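You operate a simulated robot arm through the tools that you are given. There is no shell and no other tool. Be economical: measure what you need, move in short steps, check, and stop when the job is done.

Carry out the task below with a simulated robot arm. There is one attempt and no reset: what you move stays moved.

## Task
Wipe up the crumbs and put the dark biscuit back in its tin.
Fine: use the purple cloth and put it back. Then stand the tin on the clean spot; press the lid on once the biscuit is in. The other biscuit stays on the plate. What is to be rubbed or washed off counts as gone when no trace of it is left.

Only the result counts: the job must be done as asked and must still hold three seconds after the hand-in. Knocking over, shifting, dropping, spilling or breaking anything else fails it. Lids that push on must go on centred and level and be pressed home; caps that screw on are set level and turned clockwise until they are tight. Flat cloth is picked up by pressing the open fingertips on it (5 to 10 N) and closing them slowly along it; thin cloth reads only 2 to 8 mm in the jaws.

## Robot
A 7-joint arm with a two-finger parallel gripper, fixed in place. Base frame: the origin is at the foot of the arm, x ahead of it, y to its left, z up; the work surface is at about z = 0. Lengths are in m, angles in degrees, forces in N, time in s.
With the tool pointing down near the work surface it reaches from about 0.24 to 0.62 m from the base axis. Its first joint turns from -66.0 to 66.0 degrees. Payload 2.6 kg.
The TCP is the grasp point between the finger pads, 0.03 m short of the fingertips. In the tool frame z runs along the fingers and y along their closing line. The gripper opens to 0.094 m. The fingers are 0.028 m wide and 0.01 m thick; the gripper's body (0.05 by 0.096 m) begins 0.055 m behind the TCP.
Orientation is told as [roll, pitch, yaw] about the base's x, y, z axes, in that order, counted from this pose: with the fingers straight down and closing along the base's y, the tool's x points along the base's -x, its y along +y and its z along -z.

## Interface
- The arm moves only by the tool drive_tool. Its argument "commands" is a list of rows, each an object of numbers (a shift or turn left out is 0, a gripper value left out holds the last): "tx", "ty", "tz": the shift along the tool's x, y, z in units of 40 mm (1.0 is 40 mm); "ax", "ay", "az": the turn, a rotation vector about the tool's x, y, z in units of 8 degrees (1.0 is 8 degrees); "gripper": the opening, from 0 (shut) to 1 (fully open). In form: [{"tx": .., "ty": .., "tz": .., "ax": .., "ay": .., "az": .., "gripper": ..}, ...]. A call has 1 to 8 rows; each row shifts and turns the commanded pose from where the row before left it, along the tool's axes as they then stand. A call with a number of a shift or a turn outside -1 to 1 is refused whole. Each row takes 0.2 s and may step no farther than 0.05 m and 8.6 degrees from the row before; otherwise, or with a gripper value out of range, the whole call is refused. Where a pose cannot be reached the arm comes as near as it can. A force on the tool above 90 N (or 10 N above the force at the start of the call, whichever is more), or a blocked arm, ends the call early, and 0.2 s more pass. The fingers move at their own pace (about 0.072 m/s each) and stop on an object; they squeeze with about 41 N. The grip force told is the motor's: it shows also when the fingers shut on nothing. Time passes only in rows, and 0.2 s behind the last, so rows that do not move let the fingers close. It gives the time, the measured TCP pose, the force on the tool (base axes), the opening and the grip force at its end, in the units of the frame above (readings bear some noise), with the torque about the TCP (base axes, N m) and any sound that the robot's microphone picked up.
- Cameras (640 x 400 px; columns grow to the right, rows downward): "scene" is fixed at [0.0166, 0.433, 0.5436]; the picture's right is [-0.88, -0.48, 0.00], its down [-0.36, 0.67, -0.65] and it looks along [0.31, -0.58, -0.76] (base axes); focal length 214 px, centre (320, 200). "wrist" rides on the gripper at [0.076, 0.014, -0.103] in the tool frame; the picture's right is [-0.18, 0.98, 0.00], its down [-0.75, -0.14, -0.64] and it looks along [-0.63, -0.12, 0.77] (tool axes); focal length 243 px, centre (320, 200).
- capture(camera): a new picture of that camera. No time passes.
- pixel_to_xyz(camera, pixels): for up to 12 pixels [column, row] of the newest picture of that camera ("zoom" is the newest enlarged one), the place [x, y, z] in the base frame of the surface seen there, good to about 0.003 m. No time passes.
- enlarge(camera, box): a new picture of the part [left, top, right, bottom] of that camera's present view, enlarged. No time passes.
- finish_job(): hands the job in; it is judged then, once.

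Go step by step. Measure first, check grasps and placings, and put right what went wrong. The budget is 80 turns and 54 pictures, counting those below and the enlarged ones. Unless the task says otherwise, let go and move clear before handing in, and close with one line.

The tools are called by a JSON object that holds its "fn" and its "kwargs". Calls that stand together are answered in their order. drive_tool: Moves the arm, as the interface text tells. Its arguments: {"type":"object","properties":{"commands":{"type":"array","items":{"type":"object","properties":{"tx":{"type":"number"},"ty":{"type":"number"},"tz":{"type":"number"},"ax":{"type":"number"},"ay":{"type":"number"},"az":{"type":"number"},"gripper":{"type":"number"}}}}},"required":["commands"]} The other tools are called the same way: capture (camera) takes a picture; pixel_to_xyz (camera, pixels) gives the place of the surface under pixels of a picture; enlarge (camera, box) takes an enlarged picture of a part of a camera's view; finish_job () hands the job in.

At the start:

```text
time: 0.0
tool_pos: [0.4149, 0.1037, 0.3138]
ee_rot: [0.0, 0.0, 0.1]
wrist_force: [0.2, 0.4, -0.1]
ft_torque: [0.01, -0.03, 0.01]
finger_gap: 0.0935
finger_force: 0.0
```

scene: 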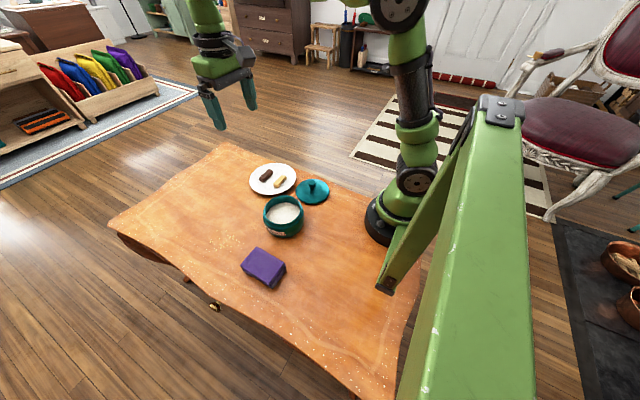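
wrist: 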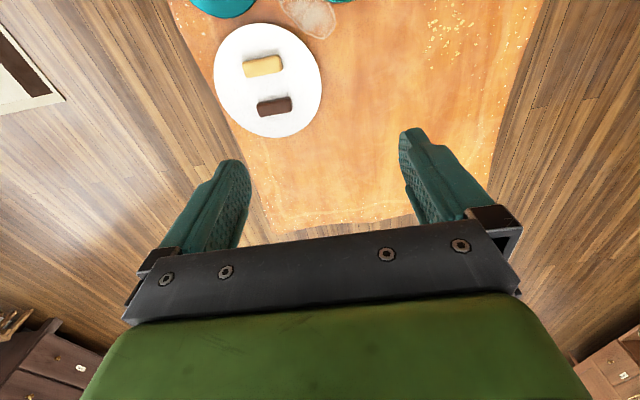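

The scene shows the plate (272,178), lid (312,190), tin (284,215), purple cloth block (263,267) and crumbs near (228,240). I'll enlarge the table to measure.

{"fn": "enlarge", "kwargs": {"camera": "scene", "box": [200, 150, 360, 250]}}

{"fn": "enlarge", "kwargs": {"camera": "scene", "box": [120, 200, 312, 320]}}

{"fn": "enlarge", "kwargs": {"camera": "wrist", "box": [160, 0, 560, 250]}}

{"fn": "pixel_to_xyz", "kwargs": {"camera": "scene", "pixels": [[265, 176], [280, 182], [272, 165], [272, 192], [312, 182], [312, 198], [284, 212], [262, 258], [242, 267], [268, 286], [285, 265], [258, 248]]}}

{"fn": "pixel_to_xyz", "kwargs": {"camera": "wrist", "pixels": [[262, 66], [274, 106], [258, 106], [291, 105], [310, 15], [440, 30], [430, 60], [470, 25], [300, 222], [480, 150], [405, 80], [320, 35]]}}

```text
4.00 times, centred on (280, 200) of scene
```

zoom: 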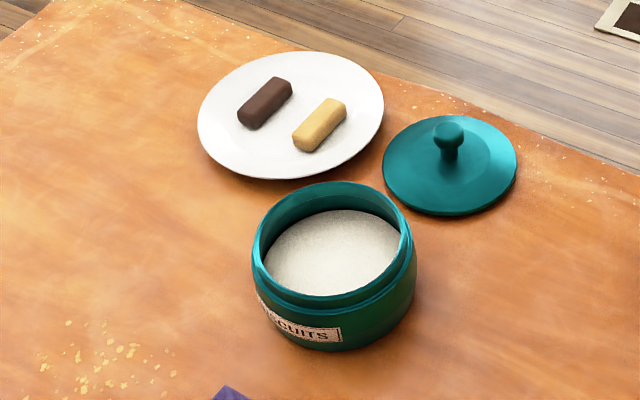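

```text
3.33 times, centred on (216, 260) of scene
```

zoom: 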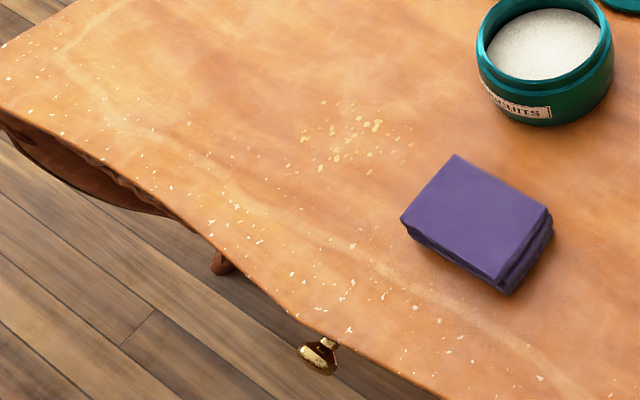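

```text
1.60 times, centred on (360, 125) of wrist
```

zoom: 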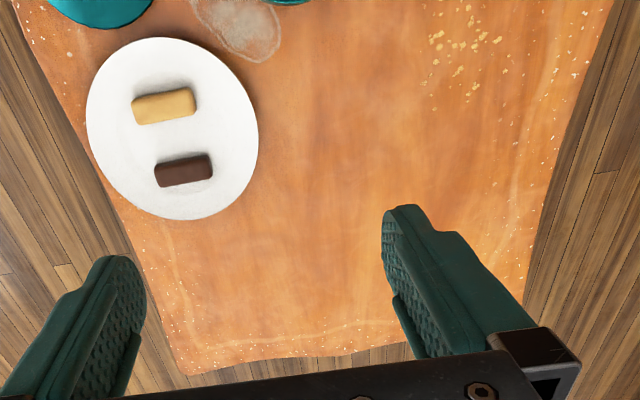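

```text
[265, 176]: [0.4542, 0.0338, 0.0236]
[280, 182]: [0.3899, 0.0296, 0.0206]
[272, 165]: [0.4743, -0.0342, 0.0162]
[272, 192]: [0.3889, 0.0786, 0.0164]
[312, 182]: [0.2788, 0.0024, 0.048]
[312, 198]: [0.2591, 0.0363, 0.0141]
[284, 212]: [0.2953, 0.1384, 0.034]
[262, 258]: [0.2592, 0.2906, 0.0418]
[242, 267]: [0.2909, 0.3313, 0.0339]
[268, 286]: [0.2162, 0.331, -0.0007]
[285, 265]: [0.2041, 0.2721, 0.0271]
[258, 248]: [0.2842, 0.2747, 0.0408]
```

```text
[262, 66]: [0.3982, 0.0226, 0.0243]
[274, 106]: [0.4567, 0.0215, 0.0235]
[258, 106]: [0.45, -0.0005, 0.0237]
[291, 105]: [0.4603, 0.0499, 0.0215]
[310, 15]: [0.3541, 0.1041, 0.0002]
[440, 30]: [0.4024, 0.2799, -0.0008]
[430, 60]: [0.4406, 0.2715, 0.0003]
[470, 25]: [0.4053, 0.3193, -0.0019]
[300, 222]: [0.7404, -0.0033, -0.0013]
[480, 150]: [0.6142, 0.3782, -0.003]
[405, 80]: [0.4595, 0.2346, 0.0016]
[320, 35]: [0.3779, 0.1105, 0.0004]
```

The cloth is a folded pad about 0.04 high; yellow crumbs are around (0.41,0.28). I'll measure the corners of the cloth and crumb extents precisely.

{"fn": "enlarge", "kwargs": {"camera": "scene", "box": [196, 220, 308, 290]}}

{"fn": "enlarge", "kwargs": {"camera": "wrist", "box": [380, 0, 540, 100]}}

{"fn": "pixel_to_xyz", "kwargs": {"camera": "wrist", "pixels": [[455, 2], [425, 42], [443, 58], [473, 22], [433, 22], [456, 55], [330, 0], [335, 30], [280, 2], [300, 38]]}}

```text
5.71 times, centred on (252, 255) of scene
```

zoom: 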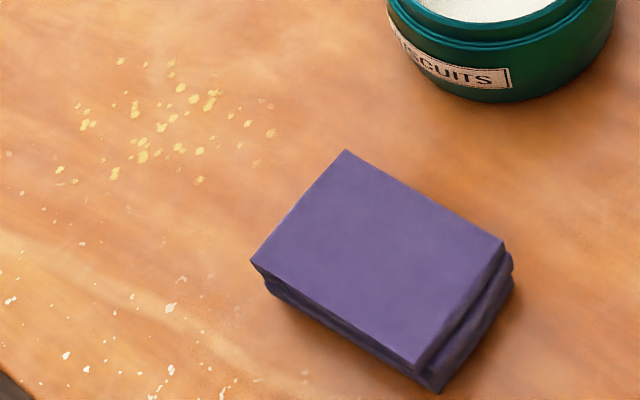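

```text
4.00 times, centred on (460, 50) of wrist
```

zoom: 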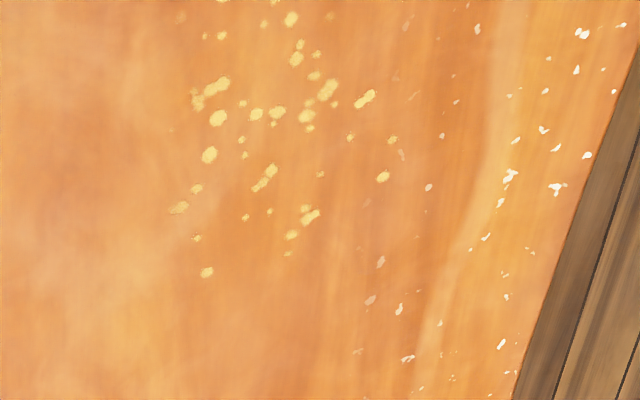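

```text
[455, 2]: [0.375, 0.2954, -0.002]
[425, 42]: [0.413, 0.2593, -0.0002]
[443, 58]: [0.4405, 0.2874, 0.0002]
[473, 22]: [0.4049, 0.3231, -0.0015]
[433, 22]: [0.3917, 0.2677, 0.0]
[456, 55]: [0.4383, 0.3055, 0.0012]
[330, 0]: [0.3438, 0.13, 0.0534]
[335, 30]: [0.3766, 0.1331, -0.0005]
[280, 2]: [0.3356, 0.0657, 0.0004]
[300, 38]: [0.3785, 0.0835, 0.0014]
```

Crumb flecks are spread about 5–6 cm; I'll get base coordinates of the cloth corners and crumb limits in the scene view.

{"fn": "pixel_to_xyz", "kwargs": {"camera": "scene", "pixels": [[256.6, 247], [283.4, 262], [269, 282.5], [240.5, 265.8], [217, 230.5], [210.4, 238.9], [206.5, 251.5], [231, 251.5], [243.6, 243.1], [242.4, 237.5], [225.8, 230.9]]}}

{"fn": "pixel_to_xyz", "kwargs": {"camera": "scene", "pixels": [[284, 196.5], [264, 211], [303, 214], [284, 222.5], [265, 218], [284, 237], [302, 226], [284, 210], [296, 191], [329, 193], [312, 180.5], [313, 203]]}}

```text
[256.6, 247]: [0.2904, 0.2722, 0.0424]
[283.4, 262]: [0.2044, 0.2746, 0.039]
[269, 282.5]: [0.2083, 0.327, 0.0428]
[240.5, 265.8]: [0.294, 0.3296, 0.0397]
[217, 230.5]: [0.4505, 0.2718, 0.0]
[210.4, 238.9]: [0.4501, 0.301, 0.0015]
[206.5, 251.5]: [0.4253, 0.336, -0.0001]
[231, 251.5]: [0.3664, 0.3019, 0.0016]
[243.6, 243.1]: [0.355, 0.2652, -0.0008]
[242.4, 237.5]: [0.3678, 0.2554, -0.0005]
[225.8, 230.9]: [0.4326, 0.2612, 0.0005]
```

```text
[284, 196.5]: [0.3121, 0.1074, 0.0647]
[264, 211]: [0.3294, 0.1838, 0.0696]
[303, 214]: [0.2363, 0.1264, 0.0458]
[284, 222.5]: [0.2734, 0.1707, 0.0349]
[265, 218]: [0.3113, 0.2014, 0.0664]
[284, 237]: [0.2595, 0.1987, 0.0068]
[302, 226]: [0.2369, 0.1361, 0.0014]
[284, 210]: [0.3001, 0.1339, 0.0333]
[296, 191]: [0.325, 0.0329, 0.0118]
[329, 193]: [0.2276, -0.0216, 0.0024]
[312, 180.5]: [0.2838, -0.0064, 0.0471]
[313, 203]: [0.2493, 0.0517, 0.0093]
```

The cloth spans x 0.207–0.293, y 0.272–0.329 and is about 0.041 high; the crumbs span x 0.35–0.453, y 0.252–0.338. I'll move above the cloth with the gripper open.

{"fn": "drive_tool", "kwargs": {"commands": [{"tx": 0.519, "ty": 0.6125, "tz": 0.45, "gripper": 1}, {"tx": 0.519, "ty": 0.6125, "tz": 0.45}, {"tx": 0.519, "ty": 0.6125, "tz": 0.45}, {"tx": 0.519, "ty": 0.6125, "tz": 0.45}, {"tx": 0.519, "ty": 0.6125, "tz": 0.45}, {"tx": 0.519, "ty": 0.6125, "tz": 0.45}, {"tx": 0.519, "ty": 0.6125, "tz": 0.45}, {"tx": 0.519, "ty": 0.6125, "tz": 0.45}]}}

{"fn": "capture", "kwargs": {"camera": "wrist"}}

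```text
time: 1.8
tool_pos: [0.2489, 0.3002, 0.17]
ee_rot: [0.0, 0.1, -0.1]
wrist_force: [0.5, -0.1, -0.7]
ft_torque: [-0.01, -0.03, 0.03]
finger_gap: 0.0938
finger_force: 0.1
```

```text
46 pictures are left
```

wrist: 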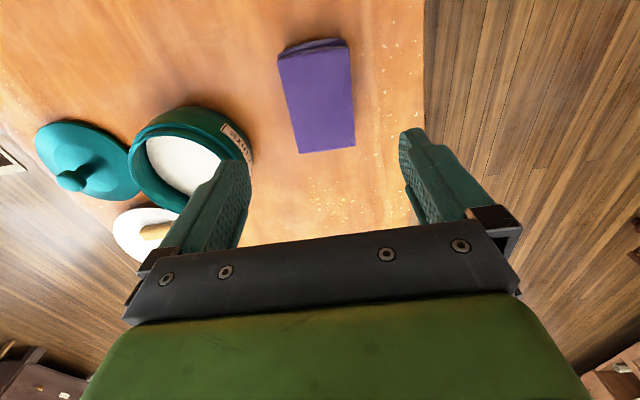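

The cloth appears at (315,100), straight beneath the grasp point (~(320,104)). I'll check its edges and measure the tin and lid from this view.

{"fn": "pixel_to_xyz", "kwargs": {"camera": "wrist", "pixels": [[282, 60], [345, 50], [299, 150], [353, 143], [327, 41], [317, 100], [187, 110], [133, 172], [240, 165], [128, 150], [75, 175], [70, 125]]}}

{"fn": "enlarge", "kwargs": {"camera": "wrist", "box": [20, 30, 276, 190]}}

```text
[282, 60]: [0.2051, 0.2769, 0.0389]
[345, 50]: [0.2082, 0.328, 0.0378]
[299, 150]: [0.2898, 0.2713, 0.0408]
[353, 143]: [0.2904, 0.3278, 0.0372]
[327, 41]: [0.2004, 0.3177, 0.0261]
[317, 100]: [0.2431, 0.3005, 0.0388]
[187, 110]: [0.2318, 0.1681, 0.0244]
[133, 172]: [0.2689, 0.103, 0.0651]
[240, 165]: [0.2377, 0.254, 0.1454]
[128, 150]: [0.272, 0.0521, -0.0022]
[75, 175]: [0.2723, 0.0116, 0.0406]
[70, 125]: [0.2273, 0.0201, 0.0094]
```

```text
2.50 times, centred on (148, 110) of wrist
```

zoom: 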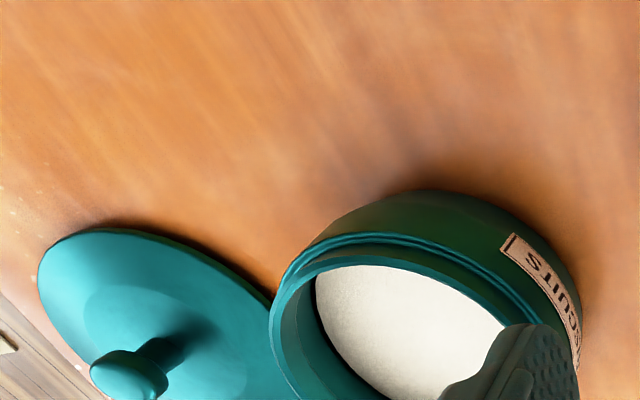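

Cloth centre is (0.249,0.300), top 0.04. Descending to grip it with fingertips about 1 cm above the table.

{"fn": "drive_tool", "kwargs": {"commands": [{"tz": 1}, {"tz": 1}, {"tz": 0.8}, {"tz": 0.4}, {"gripper": 0}, {}, {}, {}]}}

```text
time: 3.6
tool_pos: [0.2481, 0.2989, 0.0414]
ee_rot: [0.0, 0.0, 0.0]
wrist_force: [-0.1, -0.2, 0.6]
ft_torque: [-0.02, 0.04, -0.04]
finger_gap: 0.0656
finger_force: 41.2
```

Grip holds at 0.0656 m, 41 N. Lifting and carrying it to the edge of the crumbs.

{"fn": "drive_tool", "kwargs": {"commands": [{"tz": -0.7}, {"tz": -0.3, "tx": -0.6}, {"tx": -0.9, "ty": -0.4}, {"tx": -1, "ty": -0.45}, {}]}}

{"fn": "capture", "kwargs": {"camera": "scene"}}

```text
time: 4.8
tool_pos: [0.3487, 0.2668, 0.082]
ee_rot: [-0.1, 0.0, 0.1]
wrist_force: [-0.4, 0.9, -0.1]
ft_torque: [0.02, 0.0, -0.01]
finger_gap: 0.0653
finger_force: 41.3
```

```text
44 pictures are left
```

scene: 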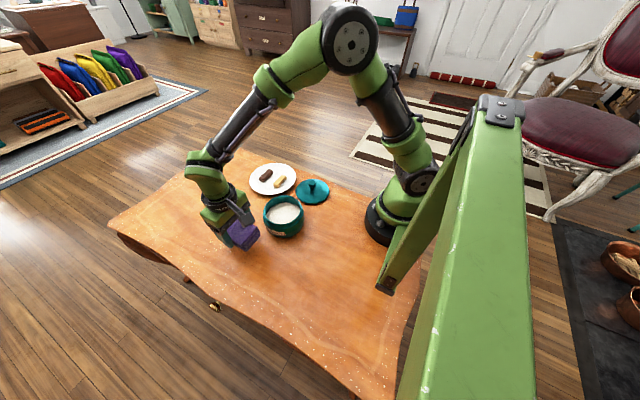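

Cloth is held above the crumb edge at (0.349,0.267). Lowering it to press lightly.

{"fn": "drive_tool", "kwargs": {"commands": [{"tz": 0.7}, {"tz": 0.3}, {"tz": 0.08}, {}]}}

```text
time: 5.8
tool_pos: [0.3475, 0.2655, 0.0403]
ee_rot: [0.1, 0.0, -0.1]
wrist_force: [-15.3, -13.1, 46.8]
ft_torque: [-0.5, 0.35, 0.0]
finger_gap: 0.0653
finger_force: 40.8
```

That presses with 47 N, too stiff; I'll ease off slightly.

{"fn": "drive_tool", "kwargs": {"commands": [{"tz": -0.05}, {}]}}

```text
time: 6.4
tool_pos: [0.3492, 0.2667, 0.0405]
ee_rot: [0.1, -0.2, 0.0]
wrist_force: [-1.5, -4.1, 24.3]
ft_torque: [-0.05, 0.07, -0.19]
finger_gap: 0.0654
finger_force: 41.3
```

24 N now; easing a hair more and making the first wiping strokes along x.

{"fn": "drive_tool", "kwargs": {"commands": [{"tz": -0.02, "tx": -0.5}, {"tx": -0.7}, {"tx": -0.7}, {"tx": -0.7}, {"ty": 0.7}, {"tx": 0.7}, {"tx": 0.7}, {"tx": 0.7}]}}

```text
time: 8.2
tool_pos: [0.3684, 0.2934, 0.0414]
ee_rot: [0.1, -0.1, 0.0]
wrist_force: [2.1, 0.1, 3.9]
ft_torque: [0.14, 0.0, -0.02]
finger_gap: 0.0653
finger_force: 41.0
```

Force has dropped to 4 N; pressing a touch more and continuing strokes at larger y.

{"fn": "drive_tool", "kwargs": {"commands": [{"tz": 0.02, "tx": 0.3}, {"ty": 0.7}, {"tx": -0.7}, {"tx": -0.7}, {"tx": -0.7}, {"tx": -0.4}, {"ty": -0.5}, {"tx": 0.7}]}}

{"fn": "drive_tool", "kwargs": {"commands": [{"tx": 0.7}, {"tx": 0.7}, {"tx": 0.4}, {"ty": -0.8}, {"tx": -0.8}, {"tx": -0.8}, {"tx": -0.8}, {}]}}

```text
time: 10.0
tool_pos: [0.4299, 0.2995, 0.0411]
ee_rot: [-0.2, -0.2, 0.0]
wrist_force: [4.5, -0.4, 8.8]
ft_torque: [0.17, 0.1, -0.1]
finger_gap: 0.0656
finger_force: 41.2
```

```text
time: 11.8
tool_pos: [0.4512, 0.2708, 0.0411]
ee_rot: [-0.1, 0.0, 0.0]
wrist_force: [-5.9, -0.5, 12.9]
ft_torque: [0.05, 0.09, -0.03]
finger_gap: 0.0654
finger_force: 40.9
```

Strokes ran at 9–13 N. I'll lift the cloth back toward its place and look at the wiped area.

{"fn": "drive_tool", "kwargs": {"commands": [{"tz": -0.8}, {"tz": -0.2, "tx": 0.9, "ty": 0.12}, {"tx": 1, "ty": 0.12}, {"tx": 1, "ty": 0.12}, {"tx": 1, "ty": 0.17}, {"tx": 1, "ty": 0.2}, {"tx": 0.15}, {}]}}

{"fn": "enlarge", "kwargs": {"camera": "scene", "box": [170, 210, 298, 290]}}

{"fn": "enlarge", "kwargs": {"camera": "wrist", "box": [240, 100, 480, 250]}}

```text
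time: 13.6
tool_pos: [0.2496, 0.299, 0.0803]
ee_rot: [0.1, 0.0, 0.0]
wrist_force: [0.4, 0.1, -0.3]
ft_torque: [0.01, -0.02, 0.01]
finger_gap: 0.0654
finger_force: 40.4
```

```text
5.00 times, centred on (234, 250) of scene
```

zoom: 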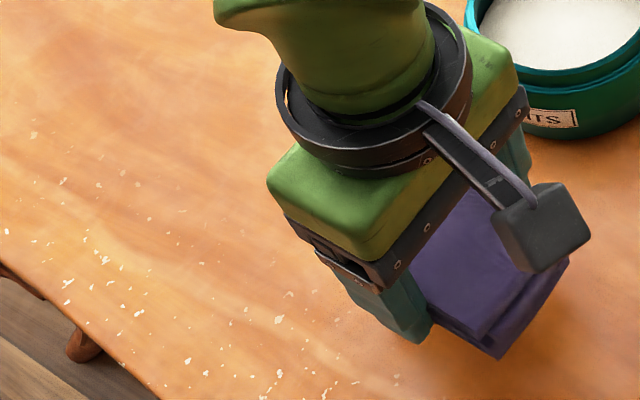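

```text
2.67 times, centred on (360, 175) of wrist
```

zoom: 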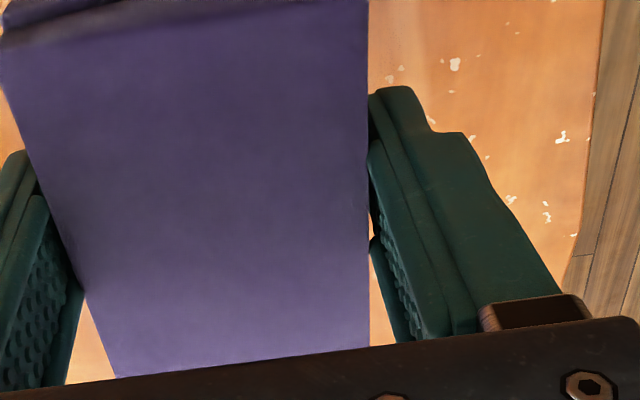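

Visible wiped area shows no yellow flecks, but the gripper hides part of it. I'll move aside, still holding the cloth, and look again.

{"fn": "drive_tool", "kwargs": {"commands": [{"tz": -1}, {"tz": -1}, {"ty": -1}, {"ty": -1}, {"ty": -1}, {}]}}

{"fn": "enlarge", "kwargs": {"camera": "scene", "box": [170, 210, 298, 290]}}

```text
time: 15.0
tool_pos: [0.2507, 0.1775, 0.1603]
ee_rot: [0.0, 0.0, 0.1]
wrist_force: [-0.4, -0.5, -0.9]
ft_torque: [0.01, 0.0, 0.0]
finger_gap: 0.0654
finger_force: 40.6
```

```text
5.00 times, centred on (234, 250) of scene
```

zoom: 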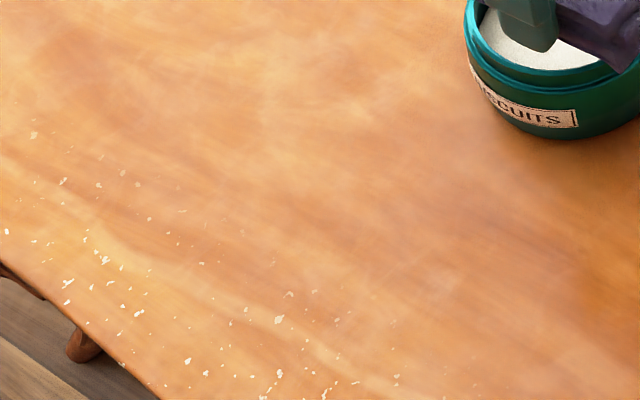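

No yellow crumb remains; only the white wear flecks of the table. I'll put the cloth back where it lay and open.

{"fn": "drive_tool", "kwargs": {"commands": [{"ty": 1, "tx": 0.05}, {"ty": 1}, {"ty": 1.0}, {"tz": 1, "ty": 0.02}, {"tz": 1}, {"tz": 0.7}, {"tz": 0.24}, {}]}}

```text
time: 16.8
tool_pos: [0.2467, 0.2993, 0.0424]
ee_rot: [0.0, -0.1, 0.0]
wrist_force: [0.7, -0.3, -0.7]
ft_torque: [0.0, -0.01, -0.01]
finger_gap: 0.0651
finger_force: 40.1
```

{"fn": "drive_tool", "kwargs": {"commands": [{"tz": 0.02, "tx": -0.03}, {"gripper": 1}, {}, {}, {}, {"tz": -1}, {"tz": -1}, {"tz": -1}]}}

{"fn": "drive_tool", "kwargs": {"commands": [{"tz": -1, "ty": -0.5}, {"tz": -0.5, "ty": -1}, {"ty": -1}, {"ty": -1, "tx": -0.4}, {"ty": -0.3, "tx": -0.5}, {}]}}

{"fn": "capture", "kwargs": {"camera": "wrist"}}

{"fn": "capture", "kwargs": {"camera": "scene"}}

```text
time: 18.6
tool_pos: [0.2489, 0.3002, 0.1632]
ee_rot: [0.0, 0.0, 0.1]
wrist_force: [0.3, 0.1, 0.2]
ft_torque: [0.01, 0.0, -0.01]
finger_gap: 0.094
finger_force: 0.1
```

```text
time: 20.0
tool_pos: [0.2861, 0.1469, 0.222]
ee_rot: [0.1, 0.1, 0.0]
wrist_force: [0.1, 0.2, 0.0]
ft_torque: [0.02, -0.01, -0.03]
finger_gap: 0.0941
finger_force: 0.1
```

```text
40 pictures are left
```

wrist: 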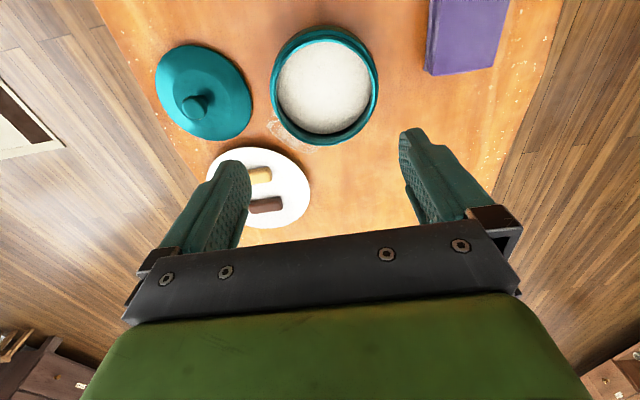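

```text
39 pictures are left
```

scene: 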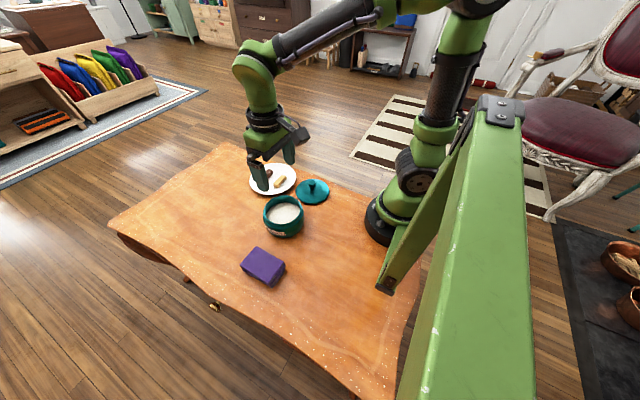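

Cloth is back at its place (263,267 in scene). I'll enlarge the tin/lid and the faint mark near wrist (290,130).

{"fn": "enlarge", "kwargs": {"camera": "wrist", "box": [140, 0, 396, 160]}}

{"fn": "pixel_to_xyz", "kwargs": {"camera": "wrist", "pixels": [[325, 27], [272, 86], [377, 86], [325, 143], [322, 90], [285, 90], [365, 95], [290, 125], [195, 105], [158, 75], [252, 100], [205, 45]]}}

```text
2.50 times, centred on (268, 80) of wrist
```

zoom: 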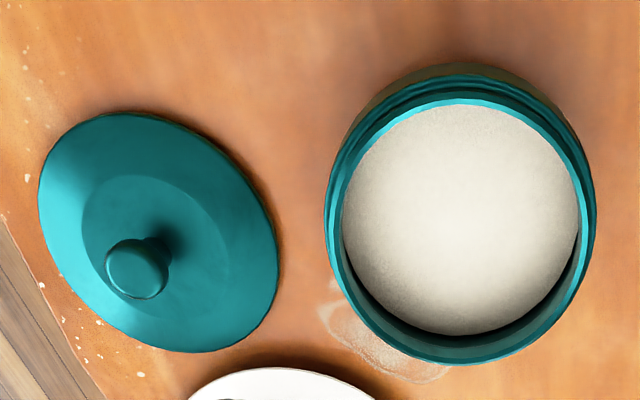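

```text
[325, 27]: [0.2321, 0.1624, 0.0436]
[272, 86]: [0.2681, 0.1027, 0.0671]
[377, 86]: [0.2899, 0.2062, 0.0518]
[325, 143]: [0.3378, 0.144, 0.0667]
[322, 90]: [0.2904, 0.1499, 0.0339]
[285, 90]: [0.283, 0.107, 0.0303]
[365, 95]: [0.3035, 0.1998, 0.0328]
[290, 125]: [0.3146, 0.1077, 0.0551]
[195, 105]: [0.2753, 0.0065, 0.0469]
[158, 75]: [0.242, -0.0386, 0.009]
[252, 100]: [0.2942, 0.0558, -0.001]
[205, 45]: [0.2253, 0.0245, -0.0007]
```

Tin rim fits a circle centre ≈(0.285,0.153), radius ≈0.0535, too wide for the jaws, so I'll grip its wall on the +y side. Moving above that wall with a half-open gripper and checking.

{"fn": "drive_tool", "kwargs": {"commands": [{"ty": 0.7, "gripper": 0.5}, {"ty": 0.7, "tx": 0.03}, {"tz": 1}, {"tz": 1}, {"tz": 0.7}, {}]}}

{"fn": "capture", "kwargs": {"camera": "wrist"}}

{"fn": "enlarge", "kwargs": {"camera": "scene", "box": [220, 150, 348, 230]}}

```text
time: 21.4
tool_pos: [0.2854, 0.2032, 0.1128]
ee_rot: [0.0, -0.1, 0.0]
wrist_force: [0.0, 0.4, 0.2]
ft_torque: [0.01, 0.03, 0.0]
finger_gap: 0.0468
finger_force: 0.0
```

```text
37 pictures are left
```

wrist: 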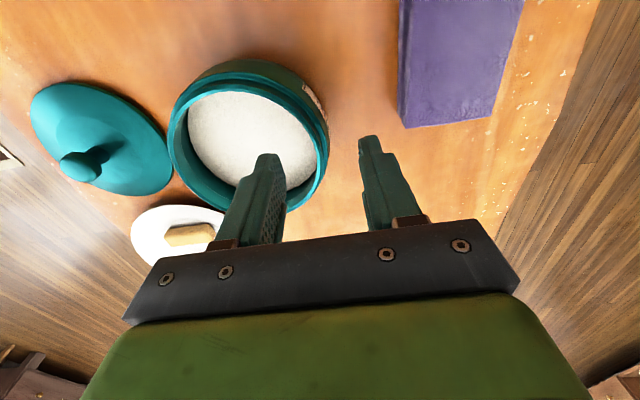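

```text
5.00 times, centred on (284, 190) of scene
```

zoom: 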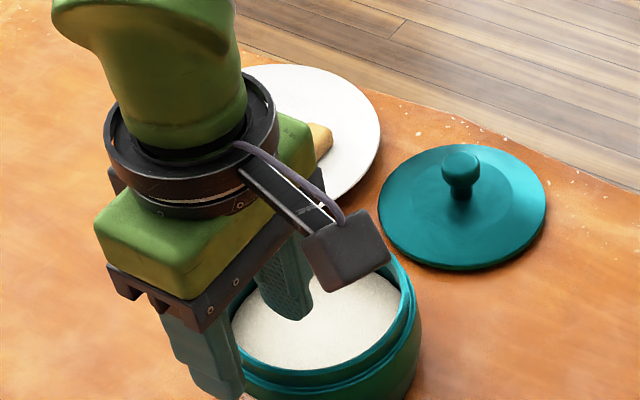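

The fingers straddle the near wall (inside finger over the white interior, outside finger clear). Descending to TCP z≈0.073 and closing.

{"fn": "drive_tool", "kwargs": {"commands": [{"tz": 0.5}, {"tz": 0.5}, {"gripper": 0}, {}, {}, {}]}}

{"fn": "capture", "kwargs": {"camera": "wrist"}}

```text
time: 22.8
tool_pos: [0.2837, 0.2044, 0.075]
ee_rot: [0.0, 0.1, 0.0]
wrist_force: [-0.3, -0.3, 0.2]
ft_torque: [0.16, 0.03, -0.02]
finger_gap: 0.003
finger_force: 38.0
```

```text
35 pictures are left
```

wrist: 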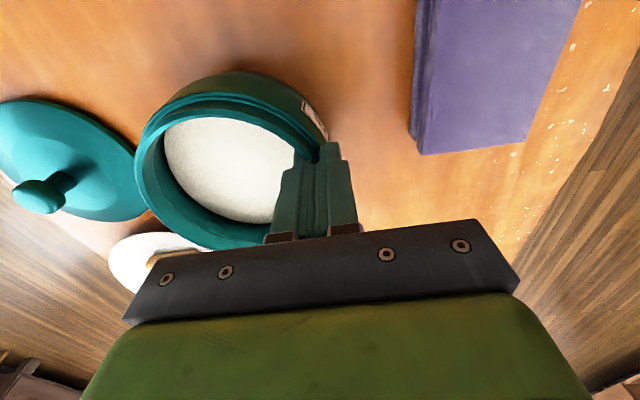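

Fingers shut on a 3 mm wall at 38 N. Lifting a little to check it comes along.

{"fn": "drive_tool", "kwargs": {"commands": [{"tz": -0.3}, {"tz": -0.5}, {"tz": -0.5}, {}]}}

{"fn": "capture", "kwargs": {"camera": "scene"}}

```text
time: 23.8
tool_pos: [0.2841, 0.203, 0.126]
ee_rot: [0.0, 0.0, -0.1]
wrist_force: [0.1, 0.2, -2.8]
ft_torque: [0.12, 0.03, 0.01]
finger_gap: 0.0032
finger_force: 38.1
```

```text
34 pictures are left
```

scene: 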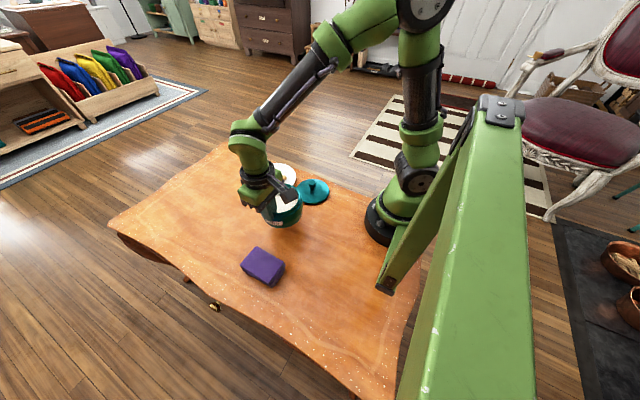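

Tin is lifted (2.8 N, level). Carrying it over the wiped spot, centre aimed at (0.403,0.294).

{"fn": "drive_tool", "kwargs": {"commands": [{"tx": -0.9, "ty": 0.4}, {"tx": -0.85, "ty": 0.75}, {"tx": -0.7, "ty": 0.9}, {"tx": -0.5, "ty": 0.9}, {"ty": 0.6}, {}]}}

{"fn": "enlarge", "kwargs": {"camera": "scene", "box": [170, 190, 298, 270]}}

```text
time: 25.2
tool_pos: [0.4022, 0.3453, 0.1242]
ee_rot: [0.1, -0.1, 0.0]
wrist_force: [0.4, 0.5, -3.3]
ft_torque: [0.12, 0.02, -0.01]
finger_gap: 0.0034
finger_force: 37.6
```

```text
5.00 times, centred on (234, 230) of scene
```

zoom: 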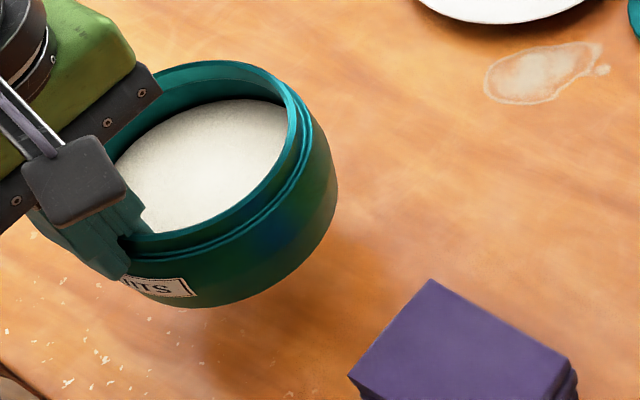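

The tin hangs level over the spot (a faint dried mark by the plate is not crumbs; leaving it). Lowering.

{"fn": "drive_tool", "kwargs": {"commands": [{"tz": 0.6}, {"tz": 0.4}, {"tz": 0.2}, {}]}}

```text
time: 26.2
tool_pos: [0.4009, 0.3453, 0.0768]
ee_rot: [0.1, 0.0, 0.0]
wrist_force: [1.0, -0.8, -3.0]
ft_torque: [0.13, 0.01, 0.03]
finger_gap: 0.0034
finger_force: 38.0
```

{"fn": "drive_tool", "kwargs": {"commands": [{"tz": 0.04}, {}]}}

```text
time: 26.8
tool_pos: [0.4011, 0.3459, 0.0755]
ee_rot: [0.0, -0.1, 0.1]
wrist_force: [0.5, -0.3, -2.1]
ft_torque: [0.12, 0.02, -0.02]
finger_gap: 0.0031
finger_force: 37.1
```

Contact is beginning (2.1 N left hanging). Lowering another 1 mm, then opening partway and rising.

{"fn": "drive_tool", "kwargs": {"commands": [{"tz": 0.03}, {}]}}

```text
time: 27.4
tool_pos: [0.4019, 0.3462, 0.0746]
ee_rot: [0.0, 0.0, 0.1]
wrist_force: [0.2, 0.4, -4.1]
ft_torque: [0.15, 0.02, -0.01]
finger_gap: 0.003
finger_force: 37.4
```

Still hanging; continuing down 2 mm.

{"fn": "drive_tool", "kwargs": {"commands": [{"tz": 0.03}, {"tz": 0.02}, {}]}}

```text
time: 28.2
tool_pos: [0.4021, 0.3461, 0.0737]
ee_rot: [0.0, 0.0, -0.1]
wrist_force: [-3.2, -1.8, 5.8]
ft_torque: [0.0, 0.13, 0.03]
finger_gap: 0.0033
finger_force: 38.0
```

Now it stands on the table (+5.8 N). Opening a little and rising straight up.

{"fn": "drive_tool", "kwargs": {"commands": [{"gripper": 0.4}, {}, {}, {"tz": -0.5}, {"tz": -1}, {"tz": -1}, {"tz": -1}, {"tz": -0.8}]}}

{"fn": "drive_tool", "kwargs": {"commands": [{"ty": -1, "gripper": 1}, {"ty": -1}, {"ty": -1}, {"ty": -1, "tx": -0.3}, {"ty": -1, "tx": -0.4}, {"ty": -1, "tx": -0.4}, {"ty": -1, "tx": -0.3}, {"ty": -1}]}}

{"fn": "capture", "kwargs": {"camera": "wrist"}}

{"fn": "enlarge", "kwargs": {"camera": "scene", "box": [170, 150, 330, 250]}}

```text
time: 30.0
tool_pos: [0.3997, 0.3456, 0.2458]
ee_rot: [0.1, 0.0, 0.1]
wrist_force: [-0.9, -1.0, -0.5]
ft_torque: [0.03, 0.0, 0.01]
finger_gap: 0.0373
finger_force: 0.1
```

```text
time: 31.8
tool_pos: [0.457, 0.0262, 0.2461]
ee_rot: [0.0, 0.1, 0.0]
wrist_force: [-0.7, -0.1, -0.1]
ft_torque: [-0.01, 0.0, -0.02]
finger_gap: 0.0941
finger_force: 0.1
```

```text
32 pictures are left
```

wrist: 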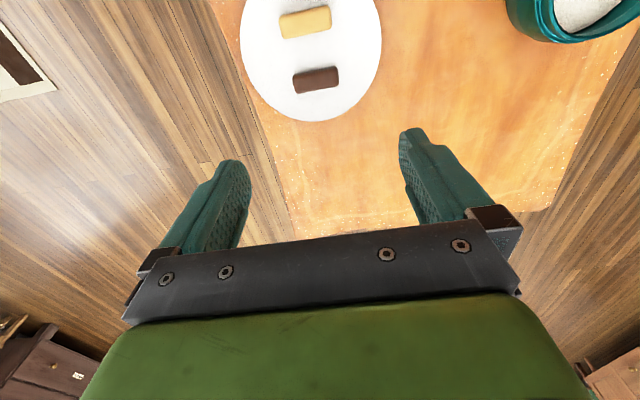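

```text
4.00 times, centred on (250, 200) of scene
```

zoom: 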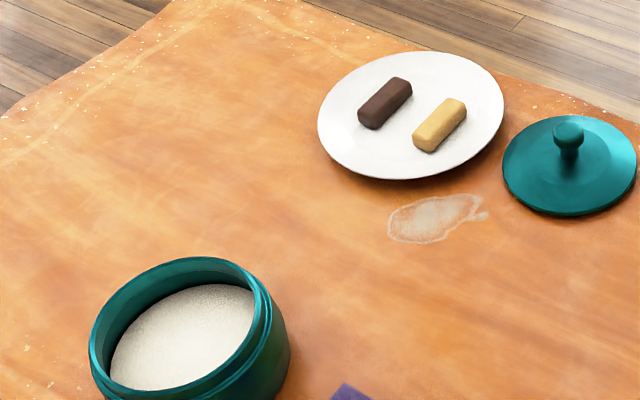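

The tin stands on the wiped spot, and the dark biscuit lies at wrist (316,79) with its length along y. Measuring the biscuit and the tin's interior.

{"fn": "pixel_to_xyz", "kwargs": {"camera": "wrist", "pixels": [[316, 76], [295, 79], [337, 72], [293, 92], [340, 86], [316, 92], [316, 70], [316, 105], [350, 75], [275, 85], [322, 50]]}}

{"fn": "pixel_to_xyz", "kwargs": {"camera": "zoom", "pixels": [[185, 258], [91, 345], [272, 318], [240, 275], [100, 310], [190, 335], [256, 285], [365, 105], [408, 85], [358, 115]]}}

```text
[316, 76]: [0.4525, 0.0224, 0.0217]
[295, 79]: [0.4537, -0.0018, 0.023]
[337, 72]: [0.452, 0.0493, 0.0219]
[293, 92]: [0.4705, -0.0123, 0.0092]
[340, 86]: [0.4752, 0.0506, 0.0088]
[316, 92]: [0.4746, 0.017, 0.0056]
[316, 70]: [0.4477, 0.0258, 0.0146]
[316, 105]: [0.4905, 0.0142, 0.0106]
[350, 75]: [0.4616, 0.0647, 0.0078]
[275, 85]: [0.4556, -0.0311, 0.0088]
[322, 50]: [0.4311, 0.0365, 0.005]
```

```text
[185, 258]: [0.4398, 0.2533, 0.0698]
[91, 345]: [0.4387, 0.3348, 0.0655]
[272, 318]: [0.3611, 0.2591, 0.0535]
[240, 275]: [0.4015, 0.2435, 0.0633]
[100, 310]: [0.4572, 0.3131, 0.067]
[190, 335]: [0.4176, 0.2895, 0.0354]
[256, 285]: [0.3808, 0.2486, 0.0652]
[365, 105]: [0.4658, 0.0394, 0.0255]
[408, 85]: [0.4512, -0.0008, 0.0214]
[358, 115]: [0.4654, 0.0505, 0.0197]
```

The biscuit spans about x 0.448–0.471, y −0.007–0.05, top 0.023, aligned with y. I'll turn the gripper 90° to take it across its short side.

{"fn": "drive_tool", "kwargs": {"commands": [{"az": -1}, {"az": -1}, {"az": -1}, {"az": -1}, {"az": -1}, {"az": -1}, {"az": -1}, {"az": -1, "gripper": 0.5}]}}

{"fn": "drive_tool", "kwargs": {"commands": [{"az": -1}, {"az": -1}, {"az": -1}, {"az": -0.25}, {}]}}

{"fn": "capture", "kwargs": {"camera": "wrist"}}

```text
time: 33.6
tool_pos: [0.4574, 0.0262, 0.2453]
ee_rot: [0.0, 0.0, 64.2]
wrist_force: [-0.8, 0.3, 0.3]
ft_torque: [0.04, -0.01, -0.02]
finger_gap: 0.0469
finger_force: 0.1
```

```text
time: 34.8
tool_pos: [0.4583, 0.0257, 0.2457]
ee_rot: [-0.1, 0.0, 90.1]
wrist_force: [0.3, -0.5, 0.4]
ft_torque: [0.03, 0.02, 0.01]
finger_gap: 0.0473
finger_force: 0.0
```

```text
30 pictures are left
```

wrist: 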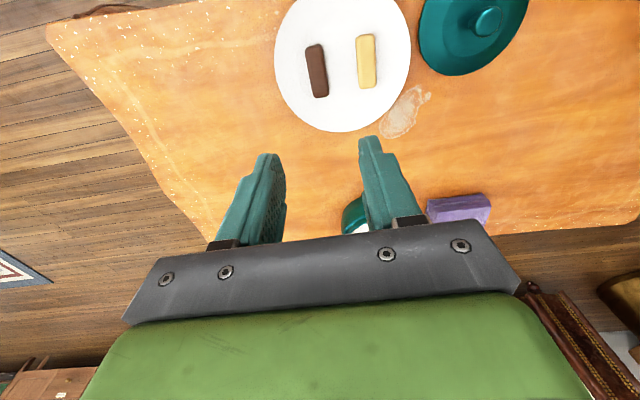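

The gripper is turned (yaw 90). Biscuit at wrist (317,71); measuring its outline from here.

{"fn": "pixel_to_xyz", "kwargs": {"camera": "wrist", "pixels": [[307, 50], [321, 48], [315, 92], [326, 91], [316, 70], [310, 71], [324, 70], [313, 45], [320, 95], [360, 62]]}}

{"fn": "enlarge", "kwargs": {"camera": "wrist", "box": [260, 0, 420, 100]}}

```text
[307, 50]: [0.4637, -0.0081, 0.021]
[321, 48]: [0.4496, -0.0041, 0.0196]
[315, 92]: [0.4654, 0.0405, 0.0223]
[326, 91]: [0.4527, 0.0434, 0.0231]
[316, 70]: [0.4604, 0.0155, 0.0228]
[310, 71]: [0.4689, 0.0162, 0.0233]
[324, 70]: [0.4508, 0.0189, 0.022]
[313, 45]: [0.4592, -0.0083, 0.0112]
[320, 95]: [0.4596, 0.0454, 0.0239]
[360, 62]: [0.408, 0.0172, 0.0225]
```

```text
4.00 times, centred on (340, 50) of wrist
```

zoom: 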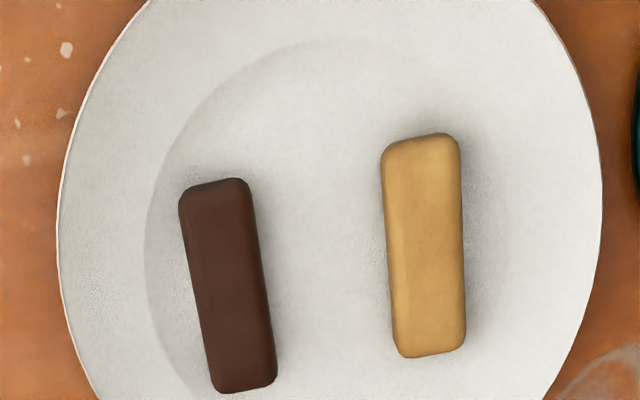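

Biscuit centre ≈(0.459,0.020), about 17 mm wide. Descending over it with the jaws narrowed, fingertips ending about 4 mm over the plate rim.

{"fn": "drive_tool", "kwargs": {"commands": [{"tx": 0.14, "ty": -0.02, "tz": 0.9, "gripper": 0.42}, {"tz": 1}, {"tz": 1}, {"tz": 1}, {"tz": 0.7}, {"tz": 0.4}, {}]}}

{"fn": "capture", "kwargs": {"camera": "wrist"}}

```text
time: 36.4
tool_pos: [0.4576, 0.0201, 0.0439]
ee_rot: [0.0, 0.0, 90.0]
wrist_force: [0.3, 0.7, -0.7]
ft_torque: [0.01, -0.02, -0.03]
finger_gap: 0.0394
finger_force: 0.1
```

```text
28 pictures are left
```

wrist: 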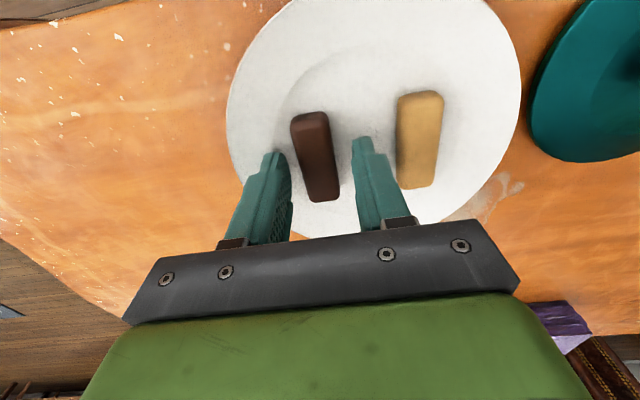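

The fingertips straddle the biscuit at mid-length with the pale one clear. Closing.

{"fn": "drive_tool", "kwargs": {"commands": [{"gripper": 0}, {}, {}, {"tz": -0.3}, {"tz": -0.7}, {"tz": -1}, {"tz": -1}, {}]}}

{"fn": "capture", "kwargs": {"camera": "wrist"}}

```text
time: 38.2
tool_pos: [0.4578, 0.0203, 0.1648]
ee_rot: [0.1, 0.0, 90.1]
wrist_force: [0.7, 0.4, -0.7]
ft_torque: [-0.03, 0.03, 0.0]
finger_gap: 0.0203
finger_force: 40.9
```

```text
27 pictures are left
```

wrist: 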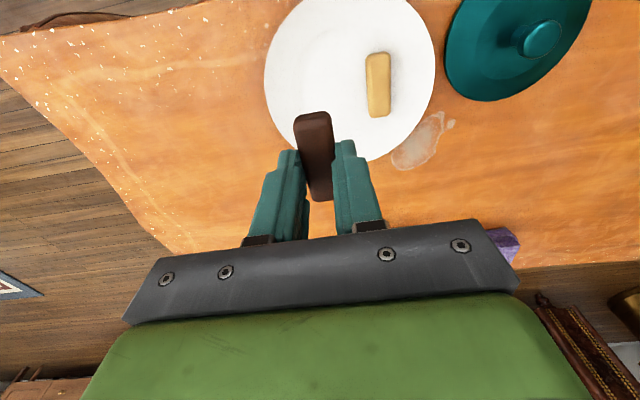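

The dark biscuit is held (20 mm). Carrying it over the tin centre (0.403,0.294).

{"fn": "drive_tool", "kwargs": {"commands": [{"tx": -0.98, "ty": 0.2}, {"tx": -0.98, "ty": 0.2}, {"tx": -0.98, "ty": 0.2}, {"tx": -0.98, "ty": 0.2}, {"tx": -0.98, "ty": 0.2}, {"tx": -0.98, "ty": 0.2}, {"tx": -0.97, "ty": 0.17}, {}]}}

{"fn": "capture", "kwargs": {"camera": "wrist"}}

{"fn": "enlarge", "kwargs": {"camera": "scene", "box": [170, 190, 298, 270]}}

```text
time: 40.0
tool_pos: [0.4039, 0.2942, 0.165]
ee_rot: [-0.1, -0.1, 90.0]
wrist_force: [0.9, -0.6, -0.7]
ft_torque: [0.02, -0.01, 0.0]
finger_gap: 0.0208
finger_force: 40.6
```

```text
26 pictures are left
```

wrist: 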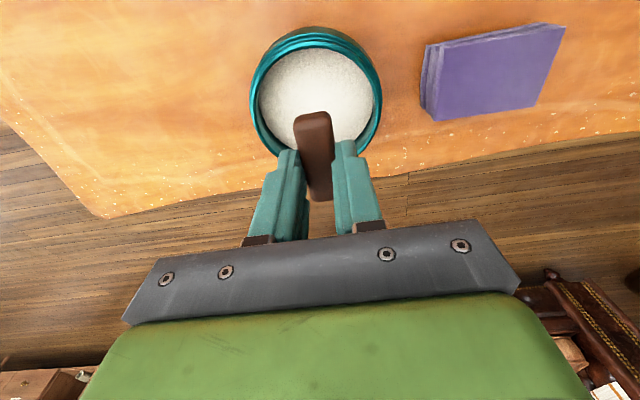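

```text
5.00 times, centred on (234, 230) of scene
```

zoom: 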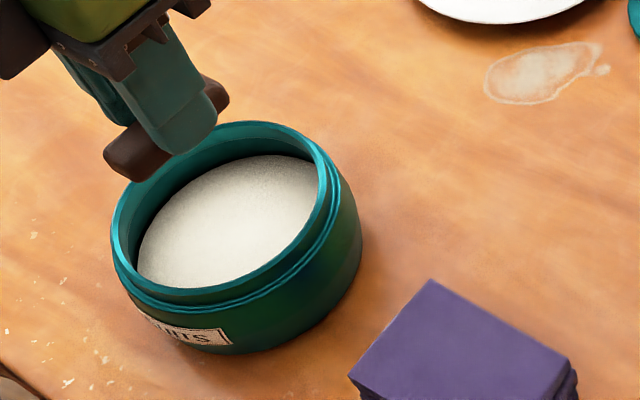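

The tin seems a bit offset from beneath the grasp point; measuring the rim precisely.

{"fn": "pixel_to_xyz", "kwargs": {"camera": "wrist", "pixels": [[255, 90], [379, 90], [318, 39], [270, 55], [365, 55], [258, 110], [378, 110], [365, 145], [270, 148], [320, 80]]}}

{"fn": "pixel_to_xyz", "kwargs": {"camera": "zoom", "pixels": [[113, 230], [330, 175], [260, 123], [160, 290], [270, 280], [250, 210], [318, 240], [240, 345]]}}

```text
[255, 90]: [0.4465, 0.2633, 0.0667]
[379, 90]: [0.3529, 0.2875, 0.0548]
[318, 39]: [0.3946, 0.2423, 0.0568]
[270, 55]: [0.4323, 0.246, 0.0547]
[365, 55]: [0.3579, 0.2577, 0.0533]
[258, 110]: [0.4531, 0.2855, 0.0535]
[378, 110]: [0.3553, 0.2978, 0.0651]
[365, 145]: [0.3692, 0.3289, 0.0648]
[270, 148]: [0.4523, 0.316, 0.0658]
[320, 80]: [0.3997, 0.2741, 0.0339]
```

```text
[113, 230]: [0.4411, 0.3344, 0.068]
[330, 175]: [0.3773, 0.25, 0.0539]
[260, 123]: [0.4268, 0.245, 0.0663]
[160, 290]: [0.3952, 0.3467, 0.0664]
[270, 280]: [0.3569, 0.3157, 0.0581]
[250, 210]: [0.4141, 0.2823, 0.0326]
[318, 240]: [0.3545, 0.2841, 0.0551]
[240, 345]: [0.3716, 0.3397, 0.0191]
```

Rim fit gives centre ≈(0.406,0.295), radius ≈0.052: I'm within 2 mm. Lowering the biscuit into the tin and releasing.

{"fn": "drive_tool", "kwargs": {"commands": [{"tz": 0.9, "ty": -0.04}, {"tz": 0.9}, {"tz": 0.4}, {"tz": 0.07}, {}]}}

```text
time: 41.2
tool_pos: [0.4052, 0.2945, 0.0744]
ee_rot: [0.0, 0.1, 90.0]
wrist_force: [-0.2, 0.4, -0.4]
ft_torque: [0.01, -0.03, -0.01]
finger_gap: 0.0205
finger_force: 41.2
```

{"fn": "drive_tool", "kwargs": {"commands": [{"tz": 0.03}, {"gripper": 0.4}, {}, {"tz": -0.5}, {"tz": -1}, {"tz": -1}, {"tz": -1}, {}]}}

{"fn": "capture", "kwargs": {"camera": "wrist"}}

```text
time: 43.0
tool_pos: [0.404, 0.295, 0.2124]
ee_rot: [0.1, 0.0, 90.1]
wrist_force: [0.3, -0.1, 0.6]
ft_torque: [0.0, 0.03, 0.01]
finger_gap: 0.0376
finger_force: 0.1
```

```text
24 pictures are left
```

wrist: 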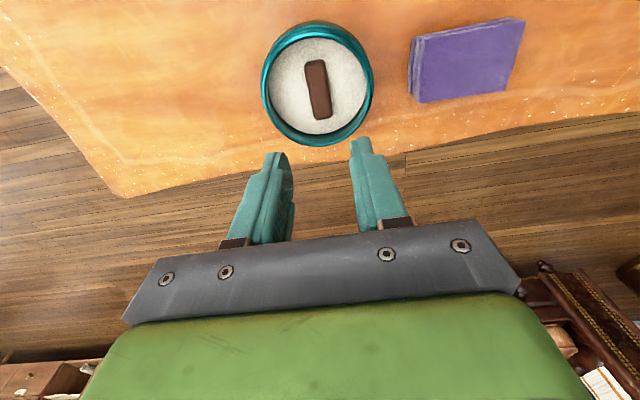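

The biscuit lies in the tin at (317,90). Measuring the tin rim from here, then moving over the lid.

{"fn": "pixel_to_xyz", "kwargs": {"camera": "wrist", "pixels": [[265, 80], [371, 80], [317, 25], [280, 42], [353, 42], [270, 105], [366, 108], [317, 141], [290, 132], [345, 132], [317, 143]]}}

{"fn": "drive_tool", "kwargs": {"commands": [{"tx": 0.89, "ty": 0.4}, {"tx": 0.89, "ty": 0.4}, {"tx": 0.89, "ty": 0.4}, {"tx": 0.89, "ty": 0.4}, {"tx": 0.89, "ty": 0.4}, {"tx": 0.89, "ty": 0.4}, {"tx": 0.89, "ty": 0.4}, {"tx": 0.89, "ty": 0.4}]}}

{"fn": "capture", "kwargs": {"camera": "wrist"}}

{"fn": "enlarge", "kwargs": {"camera": "scene", "box": [256, 160, 352, 220]}}

```text
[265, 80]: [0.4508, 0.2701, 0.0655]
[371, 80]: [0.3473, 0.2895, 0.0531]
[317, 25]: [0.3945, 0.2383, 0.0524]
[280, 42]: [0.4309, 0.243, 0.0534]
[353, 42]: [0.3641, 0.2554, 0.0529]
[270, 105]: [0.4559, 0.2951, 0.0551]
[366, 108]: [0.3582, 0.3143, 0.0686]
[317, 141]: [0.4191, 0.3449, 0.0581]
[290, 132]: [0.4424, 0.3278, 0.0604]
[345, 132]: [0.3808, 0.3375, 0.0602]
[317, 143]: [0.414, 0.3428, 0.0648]
```

```text
time: 44.8
tool_pos: [0.2764, 0.0083, 0.2111]
ee_rot: [0.0, 0.0, 90.1]
wrist_force: [0.2, -1.2, 0.1]
ft_torque: [-0.01, 0.03, 0.02]
finger_gap: 0.0376
finger_force: 0.1
```

```text
23 pictures are left
```

wrist: 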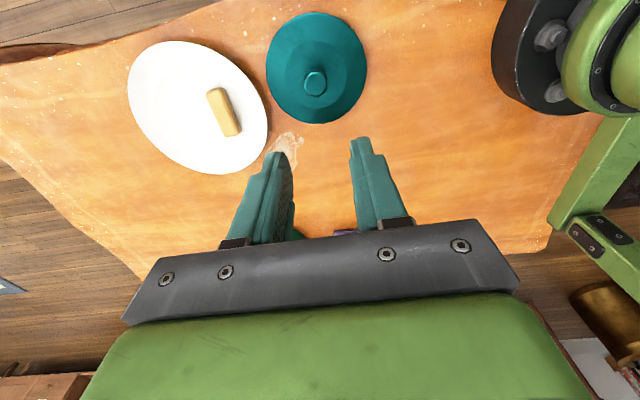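

```text
6.67 times, centred on (304, 190) of scene
```

zoom: 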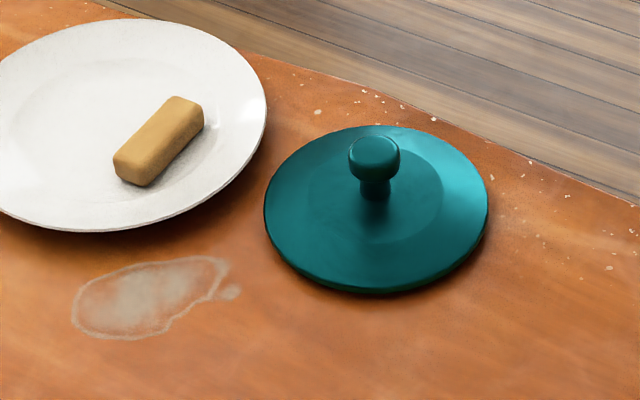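

The lid lies flat with its knob at wrist (314,82). Measuring knob and lid edges.

{"fn": "pixel_to_xyz", "kwargs": {"camera": "wrist", "pixels": [[315, 82], [305, 82], [326, 82], [315, 73], [315, 92], [267, 60], [366, 60], [317, 14], [317, 122], [285, 25], [350, 25], [290, 110]]}}

{"fn": "pixel_to_xyz", "kwargs": {"camera": "zoom", "pixels": [[374, 152], [376, 195], [352, 160], [398, 160], [267, 205], [485, 205], [376, 128], [376, 288], [300, 150], [450, 150], [300, 262], [455, 262]]}}

```text
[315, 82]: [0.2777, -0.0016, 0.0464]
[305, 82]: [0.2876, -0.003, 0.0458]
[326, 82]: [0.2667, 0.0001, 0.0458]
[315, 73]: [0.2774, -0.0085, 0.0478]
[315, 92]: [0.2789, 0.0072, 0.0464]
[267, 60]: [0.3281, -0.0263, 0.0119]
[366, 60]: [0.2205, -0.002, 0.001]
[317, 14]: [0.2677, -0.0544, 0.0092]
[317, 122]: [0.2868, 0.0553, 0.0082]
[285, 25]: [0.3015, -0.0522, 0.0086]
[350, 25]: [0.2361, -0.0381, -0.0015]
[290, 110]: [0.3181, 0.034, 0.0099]
```

```text
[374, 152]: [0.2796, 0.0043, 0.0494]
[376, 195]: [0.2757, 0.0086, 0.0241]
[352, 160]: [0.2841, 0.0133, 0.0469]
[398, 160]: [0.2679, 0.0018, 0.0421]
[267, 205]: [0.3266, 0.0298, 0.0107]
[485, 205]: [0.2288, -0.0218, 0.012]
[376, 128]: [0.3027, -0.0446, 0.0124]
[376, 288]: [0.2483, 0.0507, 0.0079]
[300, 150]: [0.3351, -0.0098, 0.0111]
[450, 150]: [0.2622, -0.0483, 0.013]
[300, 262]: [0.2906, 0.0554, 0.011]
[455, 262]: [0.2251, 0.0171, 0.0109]
```

Lid centre ≈(0.279,0.002), R≈0.055; knob ≈21 mm wide, top at 0.048. Descending around the knob.

{"fn": "drive_tool", "kwargs": {"commands": [{"tx": 0.17, "ty": -0.06, "tz": 0.8}, {"tz": 1}, {"tz": 1}, {"tz": 0.8}, {"tz": 0.3}, {}]}}

{"fn": "capture", "kwargs": {"camera": "wrist"}}

{"fn": "enlarge", "kwargs": {"camera": "scene", "box": [256, 160, 352, 220]}}

```text
time: 46.2
tool_pos: [0.2786, 0.0036, 0.0561]
ee_rot: [0.0, 0.0, 90.0]
wrist_force: [-0.5, -0.6, -0.2]
ft_torque: [-0.01, -0.01, 0.01]
finger_gap: 0.0378
finger_force: 0.1
```

```text
21 pictures are left
```

wrist: 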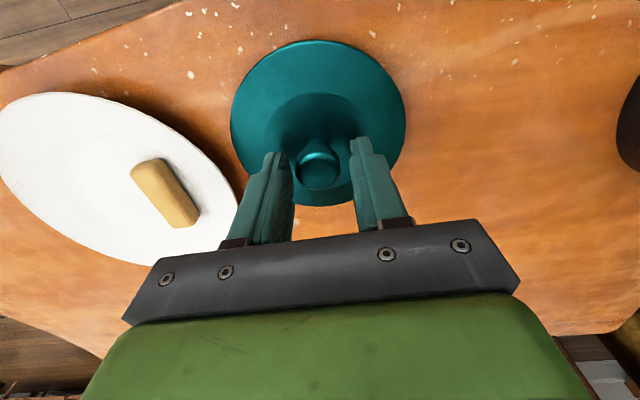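

```text
6.67 times, centred on (304, 190) of scene
```

zoom: 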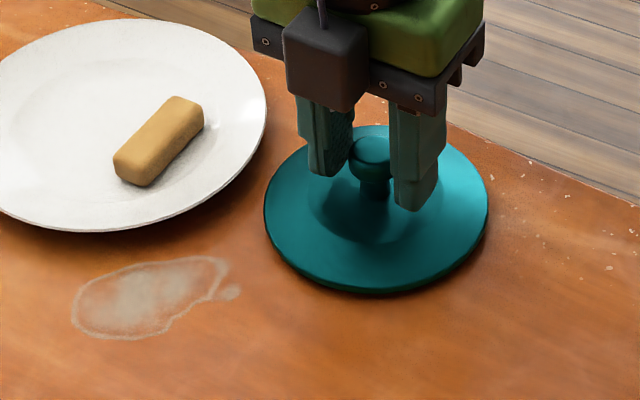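

The knob (317,170) is between the fingers. Checking knob and rim positions from this close view.

{"fn": "pixel_to_xyz", "kwargs": {"camera": "wrist", "pixels": [[317, 172], [300, 172], [335, 172], [317, 188], [317, 155], [317, 163], [319, 41], [232, 118], [404, 118], [255, 62], [385, 66]]}}

```text
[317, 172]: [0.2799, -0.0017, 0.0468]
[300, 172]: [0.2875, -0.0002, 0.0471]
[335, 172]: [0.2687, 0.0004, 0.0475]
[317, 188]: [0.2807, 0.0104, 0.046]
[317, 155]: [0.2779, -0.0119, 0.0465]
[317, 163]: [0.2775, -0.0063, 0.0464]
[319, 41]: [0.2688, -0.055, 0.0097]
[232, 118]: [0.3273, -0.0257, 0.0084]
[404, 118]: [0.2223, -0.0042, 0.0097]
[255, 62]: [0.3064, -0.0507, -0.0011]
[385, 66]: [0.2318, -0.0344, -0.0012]
```

Knob centre is ≈(0.2785,−0.0005); shifting 4 mm in −y, then closing on it.

{"fn": "drive_tool", "kwargs": {"commands": [{"tx": 0.09}, {"gripper": 0}, {}, {}, {}]}}

```text
time: 47.4
tool_pos: [0.2798, -0.0005, 0.0561]
ee_rot: [-0.1, 0.0, 90.1]
wrist_force: [-0.7, 0.5, -0.8]
ft_torque: [0.0, 0.0, -0.03]
finger_gap: 0.0235
finger_force: 41.1
```

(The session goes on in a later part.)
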